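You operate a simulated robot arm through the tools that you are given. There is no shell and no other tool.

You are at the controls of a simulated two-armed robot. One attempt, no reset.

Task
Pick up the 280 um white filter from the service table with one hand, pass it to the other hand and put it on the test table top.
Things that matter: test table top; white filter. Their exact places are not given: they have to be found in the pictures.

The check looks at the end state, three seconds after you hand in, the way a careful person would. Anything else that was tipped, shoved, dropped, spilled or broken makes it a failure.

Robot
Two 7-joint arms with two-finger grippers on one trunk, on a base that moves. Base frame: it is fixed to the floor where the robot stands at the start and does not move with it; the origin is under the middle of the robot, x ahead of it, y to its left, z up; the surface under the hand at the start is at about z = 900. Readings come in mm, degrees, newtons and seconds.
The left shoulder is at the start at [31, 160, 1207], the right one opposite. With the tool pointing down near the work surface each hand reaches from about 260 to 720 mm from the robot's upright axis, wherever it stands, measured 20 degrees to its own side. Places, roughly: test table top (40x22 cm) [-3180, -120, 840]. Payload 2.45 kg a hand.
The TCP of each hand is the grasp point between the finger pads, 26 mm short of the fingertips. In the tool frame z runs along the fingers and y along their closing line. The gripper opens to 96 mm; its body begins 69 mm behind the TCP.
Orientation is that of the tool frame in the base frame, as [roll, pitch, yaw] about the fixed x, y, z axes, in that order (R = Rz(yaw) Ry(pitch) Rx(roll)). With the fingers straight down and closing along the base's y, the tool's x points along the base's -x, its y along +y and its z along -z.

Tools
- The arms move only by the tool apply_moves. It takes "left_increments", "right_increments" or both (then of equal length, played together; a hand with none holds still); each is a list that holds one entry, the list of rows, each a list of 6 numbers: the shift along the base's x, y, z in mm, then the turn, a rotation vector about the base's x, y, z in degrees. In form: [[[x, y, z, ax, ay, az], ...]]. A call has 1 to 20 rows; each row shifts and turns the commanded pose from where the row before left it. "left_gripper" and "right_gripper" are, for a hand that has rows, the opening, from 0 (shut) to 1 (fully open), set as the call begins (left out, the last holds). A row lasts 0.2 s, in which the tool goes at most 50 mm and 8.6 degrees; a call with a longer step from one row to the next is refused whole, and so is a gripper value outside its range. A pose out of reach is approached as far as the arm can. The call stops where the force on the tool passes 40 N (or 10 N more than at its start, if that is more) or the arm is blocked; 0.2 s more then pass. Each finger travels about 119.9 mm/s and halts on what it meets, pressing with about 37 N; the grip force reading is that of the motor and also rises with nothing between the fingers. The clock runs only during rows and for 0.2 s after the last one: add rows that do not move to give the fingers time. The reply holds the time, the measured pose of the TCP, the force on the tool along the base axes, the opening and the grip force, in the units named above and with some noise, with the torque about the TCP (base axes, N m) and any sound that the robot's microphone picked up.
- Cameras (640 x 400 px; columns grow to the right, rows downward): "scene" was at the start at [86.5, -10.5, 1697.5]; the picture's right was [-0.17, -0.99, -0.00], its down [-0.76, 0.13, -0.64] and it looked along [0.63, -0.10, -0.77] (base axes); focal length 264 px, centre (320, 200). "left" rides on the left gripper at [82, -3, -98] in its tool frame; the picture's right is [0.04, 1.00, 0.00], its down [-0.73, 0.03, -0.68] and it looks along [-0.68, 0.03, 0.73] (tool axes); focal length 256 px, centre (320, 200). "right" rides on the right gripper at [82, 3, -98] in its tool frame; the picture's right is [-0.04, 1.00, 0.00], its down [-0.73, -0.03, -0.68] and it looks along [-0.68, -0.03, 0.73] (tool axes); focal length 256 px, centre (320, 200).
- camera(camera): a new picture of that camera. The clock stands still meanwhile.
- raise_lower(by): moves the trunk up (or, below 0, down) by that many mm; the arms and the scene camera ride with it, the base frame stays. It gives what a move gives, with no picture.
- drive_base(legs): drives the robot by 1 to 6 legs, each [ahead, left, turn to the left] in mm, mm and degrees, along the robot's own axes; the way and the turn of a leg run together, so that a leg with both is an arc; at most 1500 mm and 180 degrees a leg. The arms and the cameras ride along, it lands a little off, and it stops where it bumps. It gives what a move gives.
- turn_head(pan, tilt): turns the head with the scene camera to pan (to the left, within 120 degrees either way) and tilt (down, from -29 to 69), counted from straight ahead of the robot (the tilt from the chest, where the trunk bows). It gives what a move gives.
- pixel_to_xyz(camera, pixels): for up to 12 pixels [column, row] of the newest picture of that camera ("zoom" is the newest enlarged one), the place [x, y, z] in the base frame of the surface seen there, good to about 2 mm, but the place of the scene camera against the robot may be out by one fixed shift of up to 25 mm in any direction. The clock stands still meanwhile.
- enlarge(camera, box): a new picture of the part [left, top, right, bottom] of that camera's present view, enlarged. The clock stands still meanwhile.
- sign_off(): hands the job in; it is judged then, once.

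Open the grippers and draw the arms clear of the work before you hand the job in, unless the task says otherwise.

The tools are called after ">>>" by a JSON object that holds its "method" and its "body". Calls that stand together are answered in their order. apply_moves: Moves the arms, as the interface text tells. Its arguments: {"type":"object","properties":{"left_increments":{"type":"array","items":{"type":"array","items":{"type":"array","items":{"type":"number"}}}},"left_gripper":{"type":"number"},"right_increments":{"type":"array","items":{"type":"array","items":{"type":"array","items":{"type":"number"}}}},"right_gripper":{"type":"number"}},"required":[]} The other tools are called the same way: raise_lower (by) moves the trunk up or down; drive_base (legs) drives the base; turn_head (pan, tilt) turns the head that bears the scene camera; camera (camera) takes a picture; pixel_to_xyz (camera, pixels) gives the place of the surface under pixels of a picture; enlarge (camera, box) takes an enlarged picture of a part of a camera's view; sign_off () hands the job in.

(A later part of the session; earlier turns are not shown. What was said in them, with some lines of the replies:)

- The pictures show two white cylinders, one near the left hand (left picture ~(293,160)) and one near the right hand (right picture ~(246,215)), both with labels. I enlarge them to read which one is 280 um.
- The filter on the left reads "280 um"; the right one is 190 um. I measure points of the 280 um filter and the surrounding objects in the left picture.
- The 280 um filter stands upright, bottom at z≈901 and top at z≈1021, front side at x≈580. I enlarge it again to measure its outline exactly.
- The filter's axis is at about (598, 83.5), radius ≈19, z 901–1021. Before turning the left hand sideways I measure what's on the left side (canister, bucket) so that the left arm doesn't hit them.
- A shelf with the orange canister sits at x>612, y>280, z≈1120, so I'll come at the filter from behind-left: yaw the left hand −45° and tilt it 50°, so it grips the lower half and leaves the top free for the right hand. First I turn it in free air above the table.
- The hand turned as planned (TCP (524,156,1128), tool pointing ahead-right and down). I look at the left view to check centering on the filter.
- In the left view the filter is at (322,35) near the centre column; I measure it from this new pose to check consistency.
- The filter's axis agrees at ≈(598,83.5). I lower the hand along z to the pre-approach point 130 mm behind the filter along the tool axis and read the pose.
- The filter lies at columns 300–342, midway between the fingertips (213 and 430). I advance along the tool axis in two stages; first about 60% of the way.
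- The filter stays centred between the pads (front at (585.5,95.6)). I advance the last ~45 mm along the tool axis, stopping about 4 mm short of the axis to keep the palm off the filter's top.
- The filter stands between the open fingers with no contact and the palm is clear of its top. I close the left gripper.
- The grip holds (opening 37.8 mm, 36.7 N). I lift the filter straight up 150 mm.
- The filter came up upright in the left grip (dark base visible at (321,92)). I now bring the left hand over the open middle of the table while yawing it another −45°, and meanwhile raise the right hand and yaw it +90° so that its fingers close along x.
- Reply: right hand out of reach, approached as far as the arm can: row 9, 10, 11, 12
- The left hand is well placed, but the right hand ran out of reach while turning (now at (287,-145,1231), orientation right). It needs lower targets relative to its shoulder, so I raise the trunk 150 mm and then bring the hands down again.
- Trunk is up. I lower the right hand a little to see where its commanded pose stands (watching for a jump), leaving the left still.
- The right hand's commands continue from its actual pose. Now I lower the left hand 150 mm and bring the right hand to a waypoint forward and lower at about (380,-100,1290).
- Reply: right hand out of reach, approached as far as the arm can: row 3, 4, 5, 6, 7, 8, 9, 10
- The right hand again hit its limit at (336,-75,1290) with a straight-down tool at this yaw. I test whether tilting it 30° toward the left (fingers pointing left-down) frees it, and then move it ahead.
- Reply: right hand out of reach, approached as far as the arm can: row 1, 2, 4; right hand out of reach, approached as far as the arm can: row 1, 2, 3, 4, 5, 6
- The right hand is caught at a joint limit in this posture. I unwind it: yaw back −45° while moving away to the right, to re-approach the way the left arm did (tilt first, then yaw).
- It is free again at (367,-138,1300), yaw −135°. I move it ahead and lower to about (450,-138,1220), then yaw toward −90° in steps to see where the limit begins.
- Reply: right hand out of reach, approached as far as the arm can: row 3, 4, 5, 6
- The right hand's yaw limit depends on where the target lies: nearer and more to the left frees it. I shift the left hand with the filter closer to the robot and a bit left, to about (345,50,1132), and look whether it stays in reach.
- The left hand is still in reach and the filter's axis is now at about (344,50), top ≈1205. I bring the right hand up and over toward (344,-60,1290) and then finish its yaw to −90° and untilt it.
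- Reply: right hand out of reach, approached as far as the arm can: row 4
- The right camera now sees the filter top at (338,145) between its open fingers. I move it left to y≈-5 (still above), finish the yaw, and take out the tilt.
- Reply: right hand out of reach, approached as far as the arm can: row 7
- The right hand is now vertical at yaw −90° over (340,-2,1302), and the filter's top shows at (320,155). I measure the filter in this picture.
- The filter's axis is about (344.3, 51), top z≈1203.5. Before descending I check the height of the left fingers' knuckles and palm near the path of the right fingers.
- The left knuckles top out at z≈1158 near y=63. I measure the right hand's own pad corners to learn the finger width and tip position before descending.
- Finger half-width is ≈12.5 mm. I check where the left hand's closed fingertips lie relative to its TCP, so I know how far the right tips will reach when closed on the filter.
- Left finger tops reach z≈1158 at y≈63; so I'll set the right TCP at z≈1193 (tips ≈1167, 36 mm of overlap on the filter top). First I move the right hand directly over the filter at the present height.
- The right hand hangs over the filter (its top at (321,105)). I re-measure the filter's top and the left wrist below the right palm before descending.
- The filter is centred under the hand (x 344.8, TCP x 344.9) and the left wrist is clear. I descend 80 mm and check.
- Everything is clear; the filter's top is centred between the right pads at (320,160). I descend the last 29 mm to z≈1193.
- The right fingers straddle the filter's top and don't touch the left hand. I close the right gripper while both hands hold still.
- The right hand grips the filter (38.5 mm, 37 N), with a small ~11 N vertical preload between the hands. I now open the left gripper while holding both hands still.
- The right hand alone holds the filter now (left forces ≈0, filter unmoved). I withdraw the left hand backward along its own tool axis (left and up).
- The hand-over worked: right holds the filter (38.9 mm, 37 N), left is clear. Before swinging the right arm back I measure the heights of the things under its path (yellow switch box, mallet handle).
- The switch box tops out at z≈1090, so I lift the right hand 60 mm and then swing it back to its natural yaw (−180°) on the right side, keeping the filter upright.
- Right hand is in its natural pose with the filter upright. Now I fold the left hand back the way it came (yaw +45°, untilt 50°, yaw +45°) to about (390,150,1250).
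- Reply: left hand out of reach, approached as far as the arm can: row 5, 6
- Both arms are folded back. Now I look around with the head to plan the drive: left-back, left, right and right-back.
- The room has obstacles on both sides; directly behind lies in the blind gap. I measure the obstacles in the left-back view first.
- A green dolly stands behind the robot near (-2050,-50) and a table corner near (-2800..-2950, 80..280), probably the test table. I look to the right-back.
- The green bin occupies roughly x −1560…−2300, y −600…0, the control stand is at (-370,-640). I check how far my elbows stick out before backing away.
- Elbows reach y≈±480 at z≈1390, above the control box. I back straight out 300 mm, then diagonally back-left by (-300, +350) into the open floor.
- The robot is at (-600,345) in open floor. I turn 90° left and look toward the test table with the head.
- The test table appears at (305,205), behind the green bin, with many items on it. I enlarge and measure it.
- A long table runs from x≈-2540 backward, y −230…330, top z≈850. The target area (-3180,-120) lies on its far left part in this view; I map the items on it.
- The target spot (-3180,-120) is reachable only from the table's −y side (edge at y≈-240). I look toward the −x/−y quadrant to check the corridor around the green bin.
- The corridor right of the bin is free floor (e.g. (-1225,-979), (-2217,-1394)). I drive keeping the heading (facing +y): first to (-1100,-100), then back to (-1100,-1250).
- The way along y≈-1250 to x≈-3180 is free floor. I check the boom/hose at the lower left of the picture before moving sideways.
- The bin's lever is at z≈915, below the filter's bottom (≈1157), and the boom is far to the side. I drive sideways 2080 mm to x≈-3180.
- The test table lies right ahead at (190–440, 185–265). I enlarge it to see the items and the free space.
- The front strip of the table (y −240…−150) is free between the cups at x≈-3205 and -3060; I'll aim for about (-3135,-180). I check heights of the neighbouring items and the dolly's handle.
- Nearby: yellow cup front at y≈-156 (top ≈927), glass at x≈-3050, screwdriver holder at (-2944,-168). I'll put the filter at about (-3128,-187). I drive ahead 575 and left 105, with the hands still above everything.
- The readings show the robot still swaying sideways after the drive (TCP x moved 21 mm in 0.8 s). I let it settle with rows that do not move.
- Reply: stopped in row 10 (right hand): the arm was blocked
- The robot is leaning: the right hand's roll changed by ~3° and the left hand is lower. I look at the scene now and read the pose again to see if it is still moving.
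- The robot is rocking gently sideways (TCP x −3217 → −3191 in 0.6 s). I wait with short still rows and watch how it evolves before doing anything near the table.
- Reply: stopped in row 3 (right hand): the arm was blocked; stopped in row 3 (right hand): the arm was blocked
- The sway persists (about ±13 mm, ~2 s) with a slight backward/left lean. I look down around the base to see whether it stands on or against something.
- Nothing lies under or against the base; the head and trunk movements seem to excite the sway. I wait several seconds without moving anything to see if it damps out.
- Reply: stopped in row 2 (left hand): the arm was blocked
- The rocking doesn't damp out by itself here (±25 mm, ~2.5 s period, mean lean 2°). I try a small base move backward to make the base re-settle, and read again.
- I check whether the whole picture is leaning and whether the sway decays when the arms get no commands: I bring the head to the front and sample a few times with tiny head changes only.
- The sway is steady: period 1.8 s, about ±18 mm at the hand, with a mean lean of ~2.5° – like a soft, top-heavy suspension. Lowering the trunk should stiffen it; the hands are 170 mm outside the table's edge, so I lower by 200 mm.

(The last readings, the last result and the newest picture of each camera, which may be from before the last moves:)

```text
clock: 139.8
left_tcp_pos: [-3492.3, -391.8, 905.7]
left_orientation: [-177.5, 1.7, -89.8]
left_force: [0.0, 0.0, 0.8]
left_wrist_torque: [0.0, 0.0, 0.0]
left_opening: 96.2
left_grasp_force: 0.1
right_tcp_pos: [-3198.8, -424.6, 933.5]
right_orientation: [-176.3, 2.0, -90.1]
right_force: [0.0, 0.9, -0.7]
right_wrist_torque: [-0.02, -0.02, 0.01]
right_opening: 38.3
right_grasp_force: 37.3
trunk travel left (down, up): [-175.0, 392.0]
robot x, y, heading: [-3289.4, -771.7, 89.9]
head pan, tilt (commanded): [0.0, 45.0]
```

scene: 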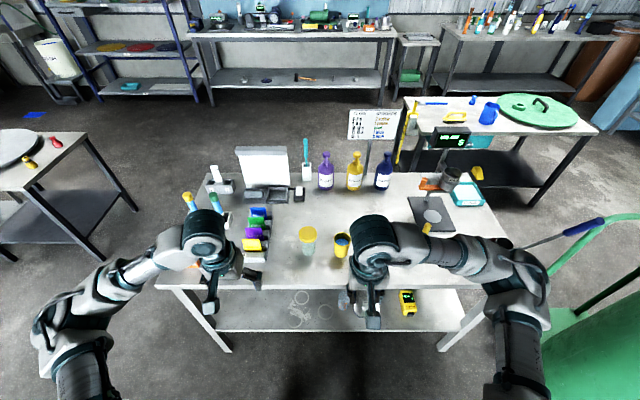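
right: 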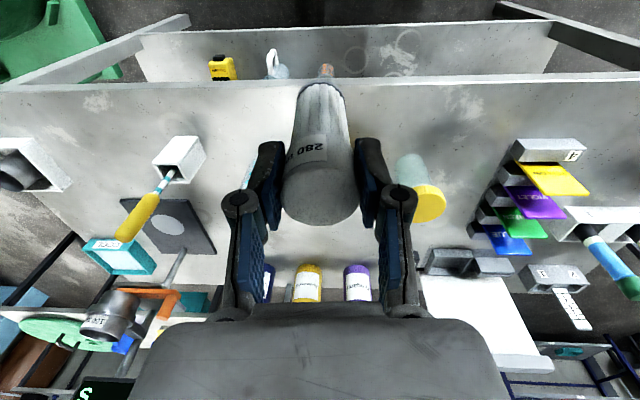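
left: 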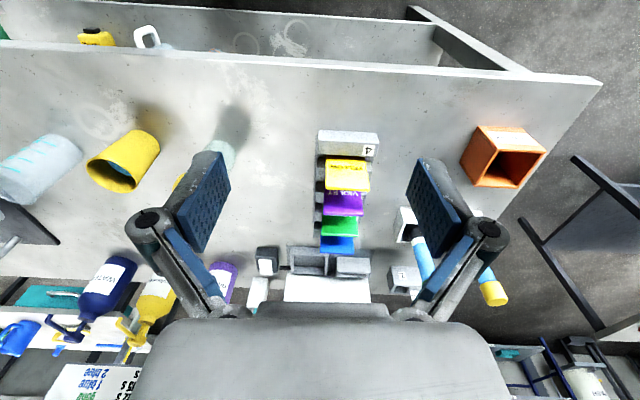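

Lowered, the sway has died out (TCP x −3197±2, steady lean only). I now raise the right hand to z≈1040, shift it toward x≈-3130 and take out the 3.4°/1.8° tilt so the filter is upright again, still in front of the table.

>>> {"method": "apply_moves", "body": {"right_increments": [[[10, 0, 15, -0.25, 0.48, 0], [10, 0, 15, -0.25, 0.48, 0], [10, 0, 15, -0.25, 0.49, 0], [10, 0, 15, -0.25, 0.49, 0], [10, 0, 15, -0.25, 0.49, 0], [10, 0, 16, -0.25, 0.49, 0], [8, 0, 16, -0.25, 0.49, 0], [0, 0, 0, 0, 0, 0], [0, 0, 0, 0, 0, 0]]], "right_gripper": 0}}

>>> {"method": "camera", "body": {"camera": "right"}}

>>> {"method": "camera", "body": {"camera": "scene"}}

```text
clock: 141.8
left_tcp_pos: [-3492.8, -391.6, 904.8]
left_orientation: [-177.6, 1.7, -89.8]
left_force: [0.0, -0.4, 0.3]
left_wrist_torque: [-0.01, -0.01, 0.01]
left_opening: 96.1
left_grasp_force: 0.1
right_tcp_pos: [-3128.9, -426.4, 1040.3]
right_orientation: [-179.7, 0.3, -90.1]
right_force: [-0.3, -0.1, -1.1]
right_wrist_torque: [0.0, 0.03, -0.02]
right_opening: 38.1
right_grasp_force: 36.5
trunk travel left (down, up): [-175.0, 392.0]
robot x, y, heading: [-3289.0, -773.5, 89.9]
head pan, tilt (commanded): [0.0, 45.0]
```

```text
taken
```

right: 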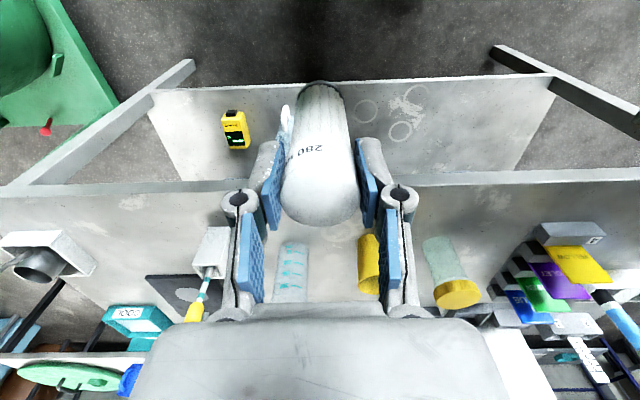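

```text
taken
```

scene: 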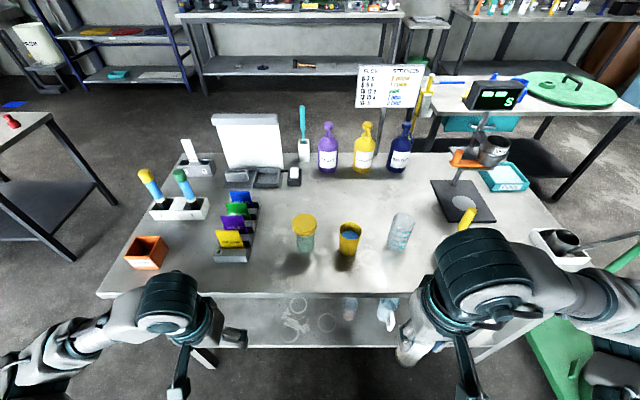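

The hand went exactly where commanded; the filter is upright. From the right view I measure the table top height, its front edge and the cups.

>>> {"method": "pixel_to_xyz", "body": {"camera": "right", "pixels": [[150, 215], [420, 205], [560, 205], [430, 188], [160, 190], [290, 245], [290, 275], [368, 240], [368, 270], [440, 240], [205, 240], [340, 285]]}}

>>> {"method": "pixel_to_xyz", "body": {"camera": "scene", "pixels": [[348, 225], [348, 250], [402, 215], [400, 240], [375, 260], [375, 275], [305, 245], [430, 255], [375, 288], [375, 240], [340, 235], [358, 235]]}}

```text
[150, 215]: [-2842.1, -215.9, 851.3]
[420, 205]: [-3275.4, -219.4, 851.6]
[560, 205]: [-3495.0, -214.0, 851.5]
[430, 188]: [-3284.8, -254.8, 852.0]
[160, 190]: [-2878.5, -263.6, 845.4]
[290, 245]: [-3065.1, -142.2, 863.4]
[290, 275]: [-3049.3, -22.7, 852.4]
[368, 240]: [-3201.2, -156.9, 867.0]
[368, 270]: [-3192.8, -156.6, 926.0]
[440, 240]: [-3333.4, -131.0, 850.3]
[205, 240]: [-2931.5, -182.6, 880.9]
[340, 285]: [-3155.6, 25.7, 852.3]
```

```text
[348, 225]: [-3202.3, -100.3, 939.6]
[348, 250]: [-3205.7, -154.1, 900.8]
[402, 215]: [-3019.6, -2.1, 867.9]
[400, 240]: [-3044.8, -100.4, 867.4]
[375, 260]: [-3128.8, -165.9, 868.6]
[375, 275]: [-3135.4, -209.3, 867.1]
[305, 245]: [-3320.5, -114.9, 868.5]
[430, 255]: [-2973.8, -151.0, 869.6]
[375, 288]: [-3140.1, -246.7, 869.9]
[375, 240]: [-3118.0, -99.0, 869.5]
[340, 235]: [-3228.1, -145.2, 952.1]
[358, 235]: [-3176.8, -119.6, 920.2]
```

Table top is at z≈851.5, front edge y≈-255; cup front at y≈-157, glass front ≈-142. I check the filter's own extent in the grip (base and top).

>>> {"method": "pixel_to_xyz", "body": {"camera": "right", "pixels": [[320, 84], [318, 88], [322, 92], [305, 95], [336, 95], [320, 110], [320, 195], [320, 210], [320, 222], [300, 205], [345, 205], [320, 150]]}}

>>> {"method": "enlarge", "body": {"camera": "right", "box": [260, 70, 380, 240]}}

```text
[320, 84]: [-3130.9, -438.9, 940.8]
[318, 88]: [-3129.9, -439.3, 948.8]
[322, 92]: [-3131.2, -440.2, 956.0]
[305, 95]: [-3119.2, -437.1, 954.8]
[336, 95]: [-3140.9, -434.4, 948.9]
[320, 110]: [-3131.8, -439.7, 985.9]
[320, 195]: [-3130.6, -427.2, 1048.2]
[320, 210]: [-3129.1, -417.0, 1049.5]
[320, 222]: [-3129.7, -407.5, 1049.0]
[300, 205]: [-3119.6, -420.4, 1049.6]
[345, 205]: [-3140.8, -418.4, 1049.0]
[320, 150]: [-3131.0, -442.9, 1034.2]
```

```text
2.35 times, centred on (320, 155) of right
```

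zoom: 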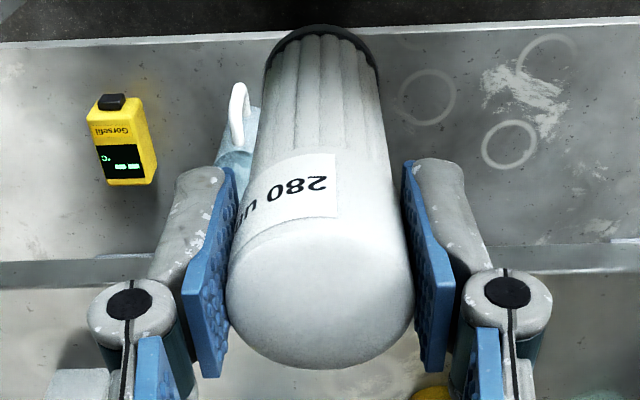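

The filter hangs upright with its base at TCP−111 (z≈929 now), axis at (-3130,-423). I extend the right arm forward 235 mm at this height to bring the axis over (-3130,-188), slowly.

>>> {"method": "apply_moves", "body": {"right_increments": [[[0, 6, 0, 0, 0, 0], [0, 11, 0, 0, 0, 0], [0, 14, 0, 0, 0, 0], [0, 14, 0, 0, 0, 0], [0, 14, 0, 0, 0, 0], [0, 14, 0, 0, 0, 0], [0, 14, 0, 0, 0, 0], [0, 14, 0, 0, 0, 0], [0, 14, 0, 0, 0, 0], [0, 14, 0, 0, 0, 0], [0, 14, 0, 0, 0, 0], [0, 11, 0, 0, 0, 0], [0, 6, 0, 0, 0, 0], [0, 0, 0, 0, 0, 0], [0, 0, 0, 0, 0, 0]]], "right_gripper": 0}}

>>> {"method": "camera", "body": {"camera": "right"}}

```text
clock: 144.9
left_tcp_pos: [-3493.6, -390.6, 905.7]
left_orientation: [-177.6, 1.7, -89.7]
left_force: [-0.1, 0.6, -0.2]
left_wrist_torque: [0.02, 0.04, 0.01]
left_opening: 95.9
left_grasp_force: 0.1
right_tcp_pos: [-3130.2, -264.5, 1039.5]
right_orientation: [-179.7, 0.1, -90.1]
right_force: [0.0, 0.2, -0.7]
right_wrist_torque: [0.01, 0.01, 0.02]
right_opening: 38.2
right_grasp_force: 37.1
trunk travel left (down, up): [-175.0, 392.0]
robot x, y, heading: [-3292.5, -769.6, 89.8]
head pan, tilt (commanded): [0.0, 45.0]
```

```text
taken
```

right: 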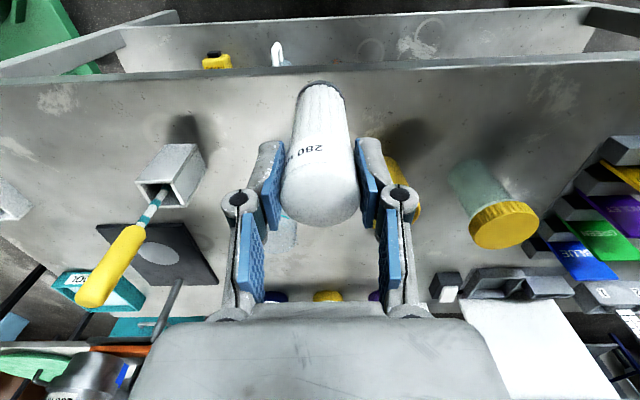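

Steady so far, at y=-264.5. I go the remaining 73 mm forward.

>>> {"method": "apply_moves", "body": {"right_increments": [[[0, 6, 0, 0, 0, 0], [0, 11, 0, 0, 0, 0], [0, 13, 0, 0, 0, 0], [0, 13, 0, 0, 0, 0], [0, 13, 0, 0, 0, 0], [0, 11, 0, 0, 0, 0], [0, 6, 0, 0, 0, 0], [0, 0, 0, 0, 0, 0], [0, 0, 0, 0, 0, 0]]], "right_gripper": 0}}

>>> {"method": "camera", "body": {"camera": "right"}}

>>> {"method": "camera", "body": {"camera": "scene"}}

```text
clock: 146.9
left_tcp_pos: [-3491.4, -390.9, 905.4]
left_orientation: [-177.7, 1.7, -89.9]
left_force: [0.1, -0.4, -0.3]
left_wrist_torque: [-0.02, 0.01, 0.02]
left_opening: 95.9
left_grasp_force: 0.0
right_tcp_pos: [-3131.4, -192.9, 1039.6]
right_orientation: [-179.7, 0.2, -90.0]
right_force: [-0.5, -0.1, -0.5]
right_wrist_torque: [0.01, 0.0, 0.0]
right_opening: 38.4
right_grasp_force: 37.1
trunk travel left (down, up): [-175.0, 392.0]
robot x, y, heading: [-3288.5, -772.1, 89.9]
head pan, tilt (commanded): [0.0, 45.0]
```

```text
taken
```

right: 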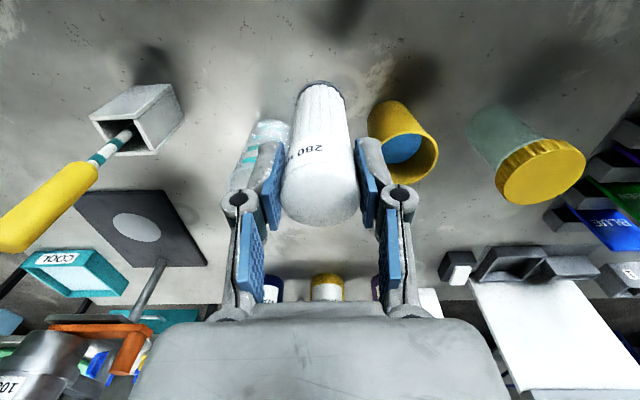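

```text
taken
```

scene: 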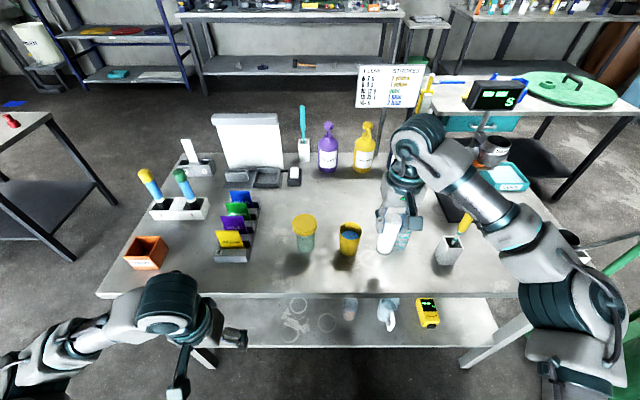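

The filter is above its spot, between the yellow cup (400,140) and the glass (262,155). I measure both neighbours once more from here.

>>> {"method": "pixel_to_xyz", "body": {"camera": "right", "pixels": [[265, 125], [250, 150], [285, 130], [240, 180], [262, 140], [370, 125], [385, 105], [400, 120], [436, 150], [372, 135], [320, 75], [350, 85]]}}

>>> {"method": "enlarge", "body": {"camera": "right", "box": [200, 60, 460, 240]}}

```text
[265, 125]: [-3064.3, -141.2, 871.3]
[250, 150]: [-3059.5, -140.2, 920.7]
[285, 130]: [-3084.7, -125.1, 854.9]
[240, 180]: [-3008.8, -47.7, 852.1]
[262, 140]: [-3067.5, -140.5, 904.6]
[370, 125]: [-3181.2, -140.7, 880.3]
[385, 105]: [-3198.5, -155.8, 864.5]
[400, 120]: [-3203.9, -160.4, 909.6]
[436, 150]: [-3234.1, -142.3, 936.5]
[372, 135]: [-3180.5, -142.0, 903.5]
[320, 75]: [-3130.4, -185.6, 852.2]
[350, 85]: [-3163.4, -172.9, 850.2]
```

```text
2.22 times, centred on (330, 150) of right
```

zoom: 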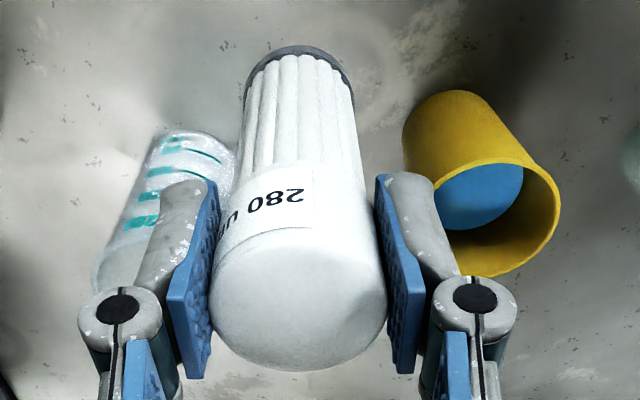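

Clearances are fine (cup front y≈-160, glass edge x≈-3088; finger strip y −209…−177). I lower the filter 70 mm, leaving about 7 mm to the table.

>>> {"method": "apply_moves", "body": {"right_increments": [[[0, 0, -6, 0, 0, 0], [0, 0, -10, 0, 0, 0], [0, 0, -10, 0, 0, 0], [0, 0, -10, 0, 0, 0], [0, 0, -10, 0, 0, 0], [0, 0, -10, 0, 0, 0], [0, 0, -9, 0, 0, 0], [0, 0, -5, 0, 0, 0], [0, 0, 0, 0, 0, 0], [0, 0, 0, 0, 0, 0]]], "right_gripper": 0}}

>>> {"method": "camera", "body": {"camera": "right"}}

>>> {"method": "pixel_to_xyz", "body": {"camera": "right", "pixels": [[320, 80], [322, 86], [320, 92], [300, 90], [342, 90], [320, 70], [280, 80], [360, 80], [320, 205]]}}

```text
clock: 149.2
left_tcp_pos: [-3492.0, -391.0, 904.8]
left_orientation: [-177.7, 1.7, -89.8]
left_force: [-0.3, -0.7, 0.0]
left_wrist_torque: [0.01, -0.04, 0.0]
left_opening: 96.1
left_grasp_force: 0.1
right_tcp_pos: [-3129.9, -193.1, 969.6]
right_orientation: [-179.7, 0.1, -90.1]
right_force: [0.8, 0.3, -0.8]
right_wrist_torque: [0.0, 0.01, 0.05]
right_opening: 38.2
right_grasp_force: 36.6
trunk travel left (down, up): [-175.0, 392.0]
robot x, y, heading: [-3286.1, -771.8, 89.6]
head pan, tilt (commanded): [0.0, 45.0]
```

```text
taken
```

right: 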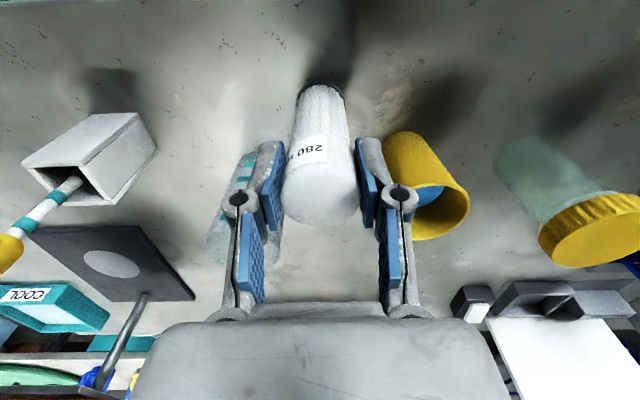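

```text
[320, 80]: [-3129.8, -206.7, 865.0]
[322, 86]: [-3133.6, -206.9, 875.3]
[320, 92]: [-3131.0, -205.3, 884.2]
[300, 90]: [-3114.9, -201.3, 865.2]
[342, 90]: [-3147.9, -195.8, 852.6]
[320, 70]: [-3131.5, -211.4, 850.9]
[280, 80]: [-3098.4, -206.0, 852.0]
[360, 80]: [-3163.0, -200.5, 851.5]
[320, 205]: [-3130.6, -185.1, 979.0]
```

The filter's top reads 979, so its base is at ≈859, about 7.5 mm above the table (851.5). I lower it by 6 mm in small steps and read the force.

>>> {"method": "apply_moves", "body": {"right_increments": [[[0, 0, -1.5, 0, 0, 0], [0, 0, -1.5, 0, 0, 0], [0, 0, -1.5, 0, 0, 0], [0, 0, -1.5, 0, 0, 0], [0, 0, 0, 0, 0, 0]]], "right_gripper": 0}}

>>> {"method": "apply_moves", "body": {"right_increments": [[[0, 0, -0.7, 0, 0, 0], [0, 0, -0.7, 0, 0, 0], [0, 0, 0, 0, 0, 0]]], "right_gripper": 0}}

```text
clock: 150.3
left_tcp_pos: [-3491.1, -390.4, 905.1]
left_orientation: [-177.5, 1.7, -89.8]
left_force: [-0.9, 0.0, -0.4]
left_wrist_torque: [0.0, -0.01, 0.01]
left_opening: 96.1
left_grasp_force: 0.1
right_tcp_pos: [-3129.6, -192.6, 963.4]
right_orientation: [-179.7, 0.2, -90.1]
right_force: [-0.7, -0.3, -0.7]
right_wrist_torque: [0.01, 0.01, 0.03]
right_opening: 38.4
right_grasp_force: 36.7
trunk travel left (down, up): [-175.0, 392.0]
robot x, y, heading: [-3286.5, -770.4, 89.8]
head pan, tilt (commanded): [0.0, 45.0]
```

```text
clock: 151.2
left_tcp_pos: [-3492.6, -391.7, 904.4]
left_orientation: [-177.6, 1.8, -89.8]
left_force: [-0.2, 0.6, -0.1]
left_wrist_torque: [-0.01, -0.01, 0.05]
left_opening: 96.0
left_grasp_force: 0.0
right_tcp_pos: [-3129.0, -192.3, 961.8]
right_orientation: [-179.7, 0.2, -90.1]
right_force: [-0.4, -0.5, 0.1]
right_wrist_torque: [-0.02, -0.05, 0.02]
right_opening: 38.1
right_grasp_force: 37.4
trunk travel left (down, up): [-175.0, 392.0]
robot x, y, heading: [-3285.2, -772.9, 89.9]
head pan, tilt (commanded): [0.0, 45.0]
```

No clear contact yet (z force 0.1 N at TCP z 961.8). I continue in 0.7 mm steps until the table pushes back.

>>> {"method": "apply_moves", "body": {"right_increments": [[[0, 0, -0.7, 0, 0, 0], [0, 0, -0.7, 0, 0, 0], [0, 0, 0, 0, 0, 0]]], "right_gripper": 0}}

```text
clock: 151.9
left_tcp_pos: [-3492.3, -390.7, 905.5]
left_orientation: [-177.6, 1.8, -89.8]
left_force: [-0.6, 0.0, 0.3]
left_wrist_torque: [-0.03, -0.02, 0.0]
left_opening: 96.2
left_grasp_force: 0.1
right_tcp_pos: [-3128.7, -193.4, 961.4]
right_orientation: [-179.7, 0.3, -90.2]
right_force: [0.7, 2.0, 4.6]
right_wrist_torque: [0.22, 0.03, -0.03]
right_opening: 38.1
right_grasp_force: 36.6
trunk travel left (down, up): [-175.0, 392.0]
robot x, y, heading: [-3289.4, -769.1, 89.8]
head pan, tilt (commanded): [0.0, 45.0]
```

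The table carries the filter now (4.6 N at z 961.4). I open the right gripper to 0.8 while holding still.

>>> {"method": "apply_moves", "body": {"right_increments": [[[0, 0, 0, 0, 0, 0], [0, 0, 0, 0, 0, 0], [0, 0, 0, 0, 0, 0]]], "right_gripper": 0.8}}

>>> {"method": "camera", "body": {"camera": "right"}}

>>> {"method": "camera", "body": {"camera": "scene"}}

```text
clock: 152.8
left_tcp_pos: [-3492.1, -391.2, 905.5]
left_orientation: [-177.6, 1.7, -89.8]
left_force: [-0.3, 1.1, 0.3]
left_wrist_torque: [-0.01, -0.02, 0.0]
left_opening: 95.8
left_grasp_force: 0.1
right_tcp_pos: [-3129.8, -192.5, 961.2]
right_orientation: [-179.7, 0.2, -90.1]
right_force: [0.8, -0.2, 0.2]
right_wrist_torque: [0.03, 0.01, 0.03]
right_opening: 76.9
right_grasp_force: 0.0
trunk travel left (down, up): [-175.0, 392.0]
robot x, y, heading: [-3290.1, -767.3, 89.8]
head pan, tilt (commanded): [0.0, 45.0]
```

```text
taken
```

right: 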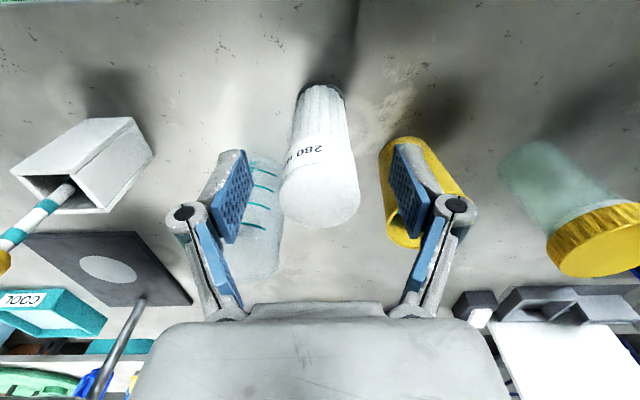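

```text
taken
```

scene: 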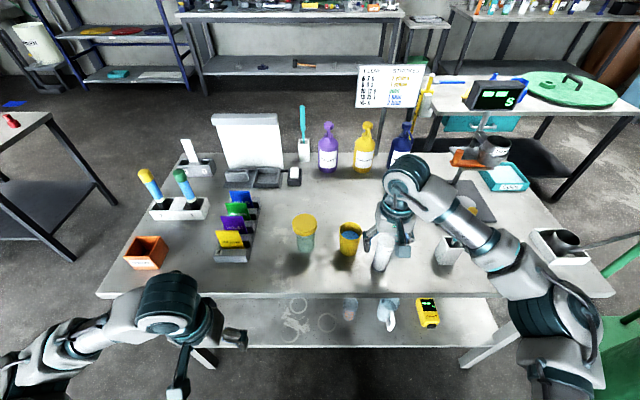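

The filter stands upright on its own between the open fingers and the cups are untouched. I lift the right hand straight up.

>>> {"method": "apply_moves", "body": {"right_increments": [[[0, 0, 8, 0, 0, 0], [0, 0, 12, 0, 0, 0], [0, 0, 12, 0, 0, 0], [0, 0, 12, 0, 0, 0], [0, 0, 12, 0, 0, 0], [0, 0, 12, 0, 0, 0], [0, 0, 12, 0, 0, 0], [0, 0, 12, 0, 0, 0], [0, 0, 8, 0, 0, 0], [0, 0, 0, 0, 0, 0]]], "right_gripper": 0.8}}

>>> {"method": "camera", "body": {"camera": "right"}}

```text
clock: 154.9
left_tcp_pos: [-3493.3, -392.0, 905.1]
left_orientation: [-177.7, 1.6, -89.8]
left_force: [-0.3, -0.2, -0.2]
left_wrist_torque: [-0.03, 0.01, -0.04]
left_opening: 95.9
left_grasp_force: 0.0
right_tcp_pos: [-3130.4, -191.6, 1061.6]
right_orientation: [-179.7, 0.2, -90.1]
right_force: [1.2, 0.6, 0.7]
right_wrist_torque: [0.01, 0.03, -0.01]
right_opening: 76.6
right_grasp_force: 0.3
trunk travel left (down, up): [-175.0, 392.0]
robot x, y, heading: [-3285.8, -771.8, 89.6]
head pan, tilt (commanded): [0.0, 45.0]
```

```text
taken
```

right: 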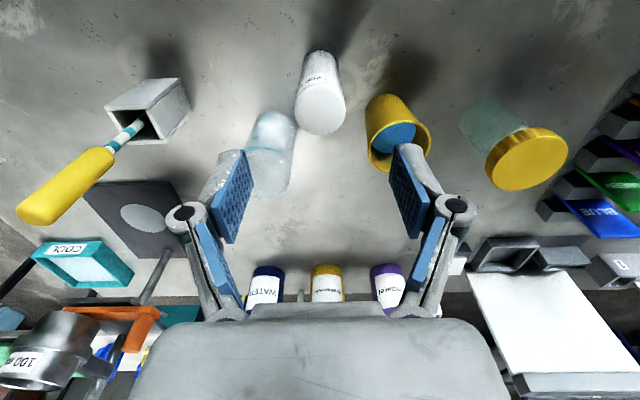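

The hand is clear above the filter (tips >1035, filter top ≈971). I draw the right arm back toward the robot 230 mm, off the table.

>>> {"method": "apply_moves", "body": {"right_increments": [[[0, -10, 0, 0, 0, 0], [0, -18, 0, 0, 0, 0], [0, -20, 0, 0, 0, 0], [0, -20, 0, 0, 0, 0], [0, -20, 0, 0, 0, 0], [0, -20, 0, 0, 0, 0], [0, -20, 0, 0, 0, 0], [0, -20, 0, 0, 0, 0], [0, -20, 0, 0, 0, 0], [0, -20, 0, 0, 0, 0], [0, -20, 0, 0, 0, 0], [0, -18, 0, 0, 0, 0], [0, -10, 0, 0, 0, 0], [0, 0, 0, 0, 0, 0]]], "right_gripper": 1}}

>>> {"method": "camera", "body": {"camera": "scene"}}

>>> {"method": "enlarge", "body": {"camera": "scene", "box": [270, 190, 480, 320]}}

>>> {"method": "pixel_to_xyz", "body": {"camera": "zoom", "pixels": [[320, 150], [320, 180], [320, 200], [340, 230], [335, 160]]}}

```text
clock: 157.9
left_tcp_pos: [-3492.4, -390.8, 904.5]
left_orientation: [-177.6, 1.7, -89.7]
left_force: [0.2, -0.2, 0.3]
left_wrist_torque: [0.0, -0.02, 0.01]
left_opening: 95.8
left_grasp_force: 0.1
right_tcp_pos: [-3128.6, -428.5, 1061.5]
right_orientation: [-179.7, 0.3, -90.2]
right_force: [0.8, -0.3, -0.6]
right_wrist_torque: [-0.02, 0.0, -0.01]
right_opening: 96.0
right_grasp_force: 0.0
trunk travel left (down, up): [-175.0, 392.0]
robot x, y, heading: [-3287.2, -772.0, 89.9]
head pan, tilt (commanded): [0.0, 45.0]
```

```text
taken
```

scene: 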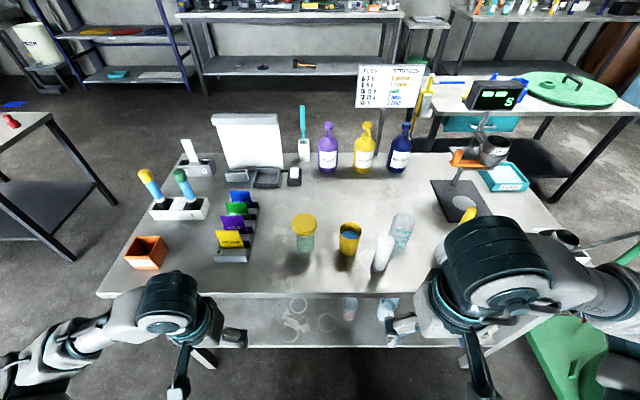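

```text
3.05 times, centred on (375, 255) of scene
```

zoom: 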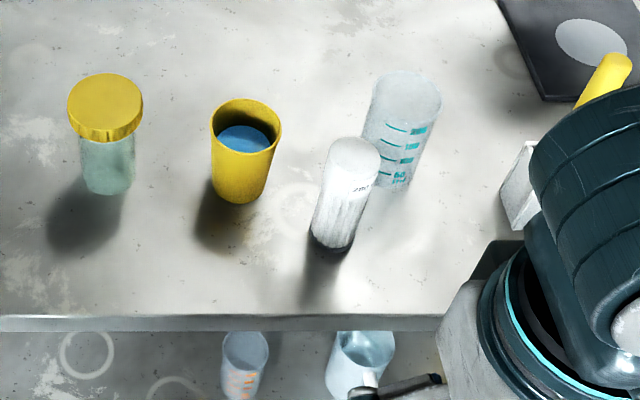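

```text
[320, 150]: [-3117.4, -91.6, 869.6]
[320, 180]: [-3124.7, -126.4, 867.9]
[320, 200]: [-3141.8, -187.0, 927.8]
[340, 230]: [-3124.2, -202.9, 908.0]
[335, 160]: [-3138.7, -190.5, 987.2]
```

The filter stands upright on the test table at about (-3130,-188), with the cup, glass and jar where they were. Both grippers are open and both arms are clear of the table, so I hand the job in.

>>> {"method": "sign_off", "body": {}}

```text
The job is handed in.
```

The 280 um white filter is standing upright on the test table top, at about x = -3130, y = -188 mm, between the yellow cup and the glass. I've signed the job off; no verdict has come back yet.

- **Pick:** There were two white filters on the service table. I read the labels in the pictures and took the 280 um one on the left with the left hand; the 190 um one was left alone.
- **Hand-over:** The right hand gripped the filter's top while the left hand held it lower down. The left hand then let go and backed away. The right arm reached a joint limit several times on the way, so I moved the hand-over point closer to the robot.
- **Swaying near the table:** After the drive the robot rocked sideways by about ±18–25 mm at the hand. Waiting and a small base move did not stop it, but lowering the trunk 200 mm did. I placed the filter only once the sway had died out.
- **Placing:** I lowered the filter until the table pushed back with 4.6 N, opened the gripper, lifted straight up and drew back.

In the last pictures the cup, glass and jar next to the filter had not moved, and no contact showed anywhere else. I did not look at the service table again after driving away. Both grippers are open, and both arms are clear of the table edge.
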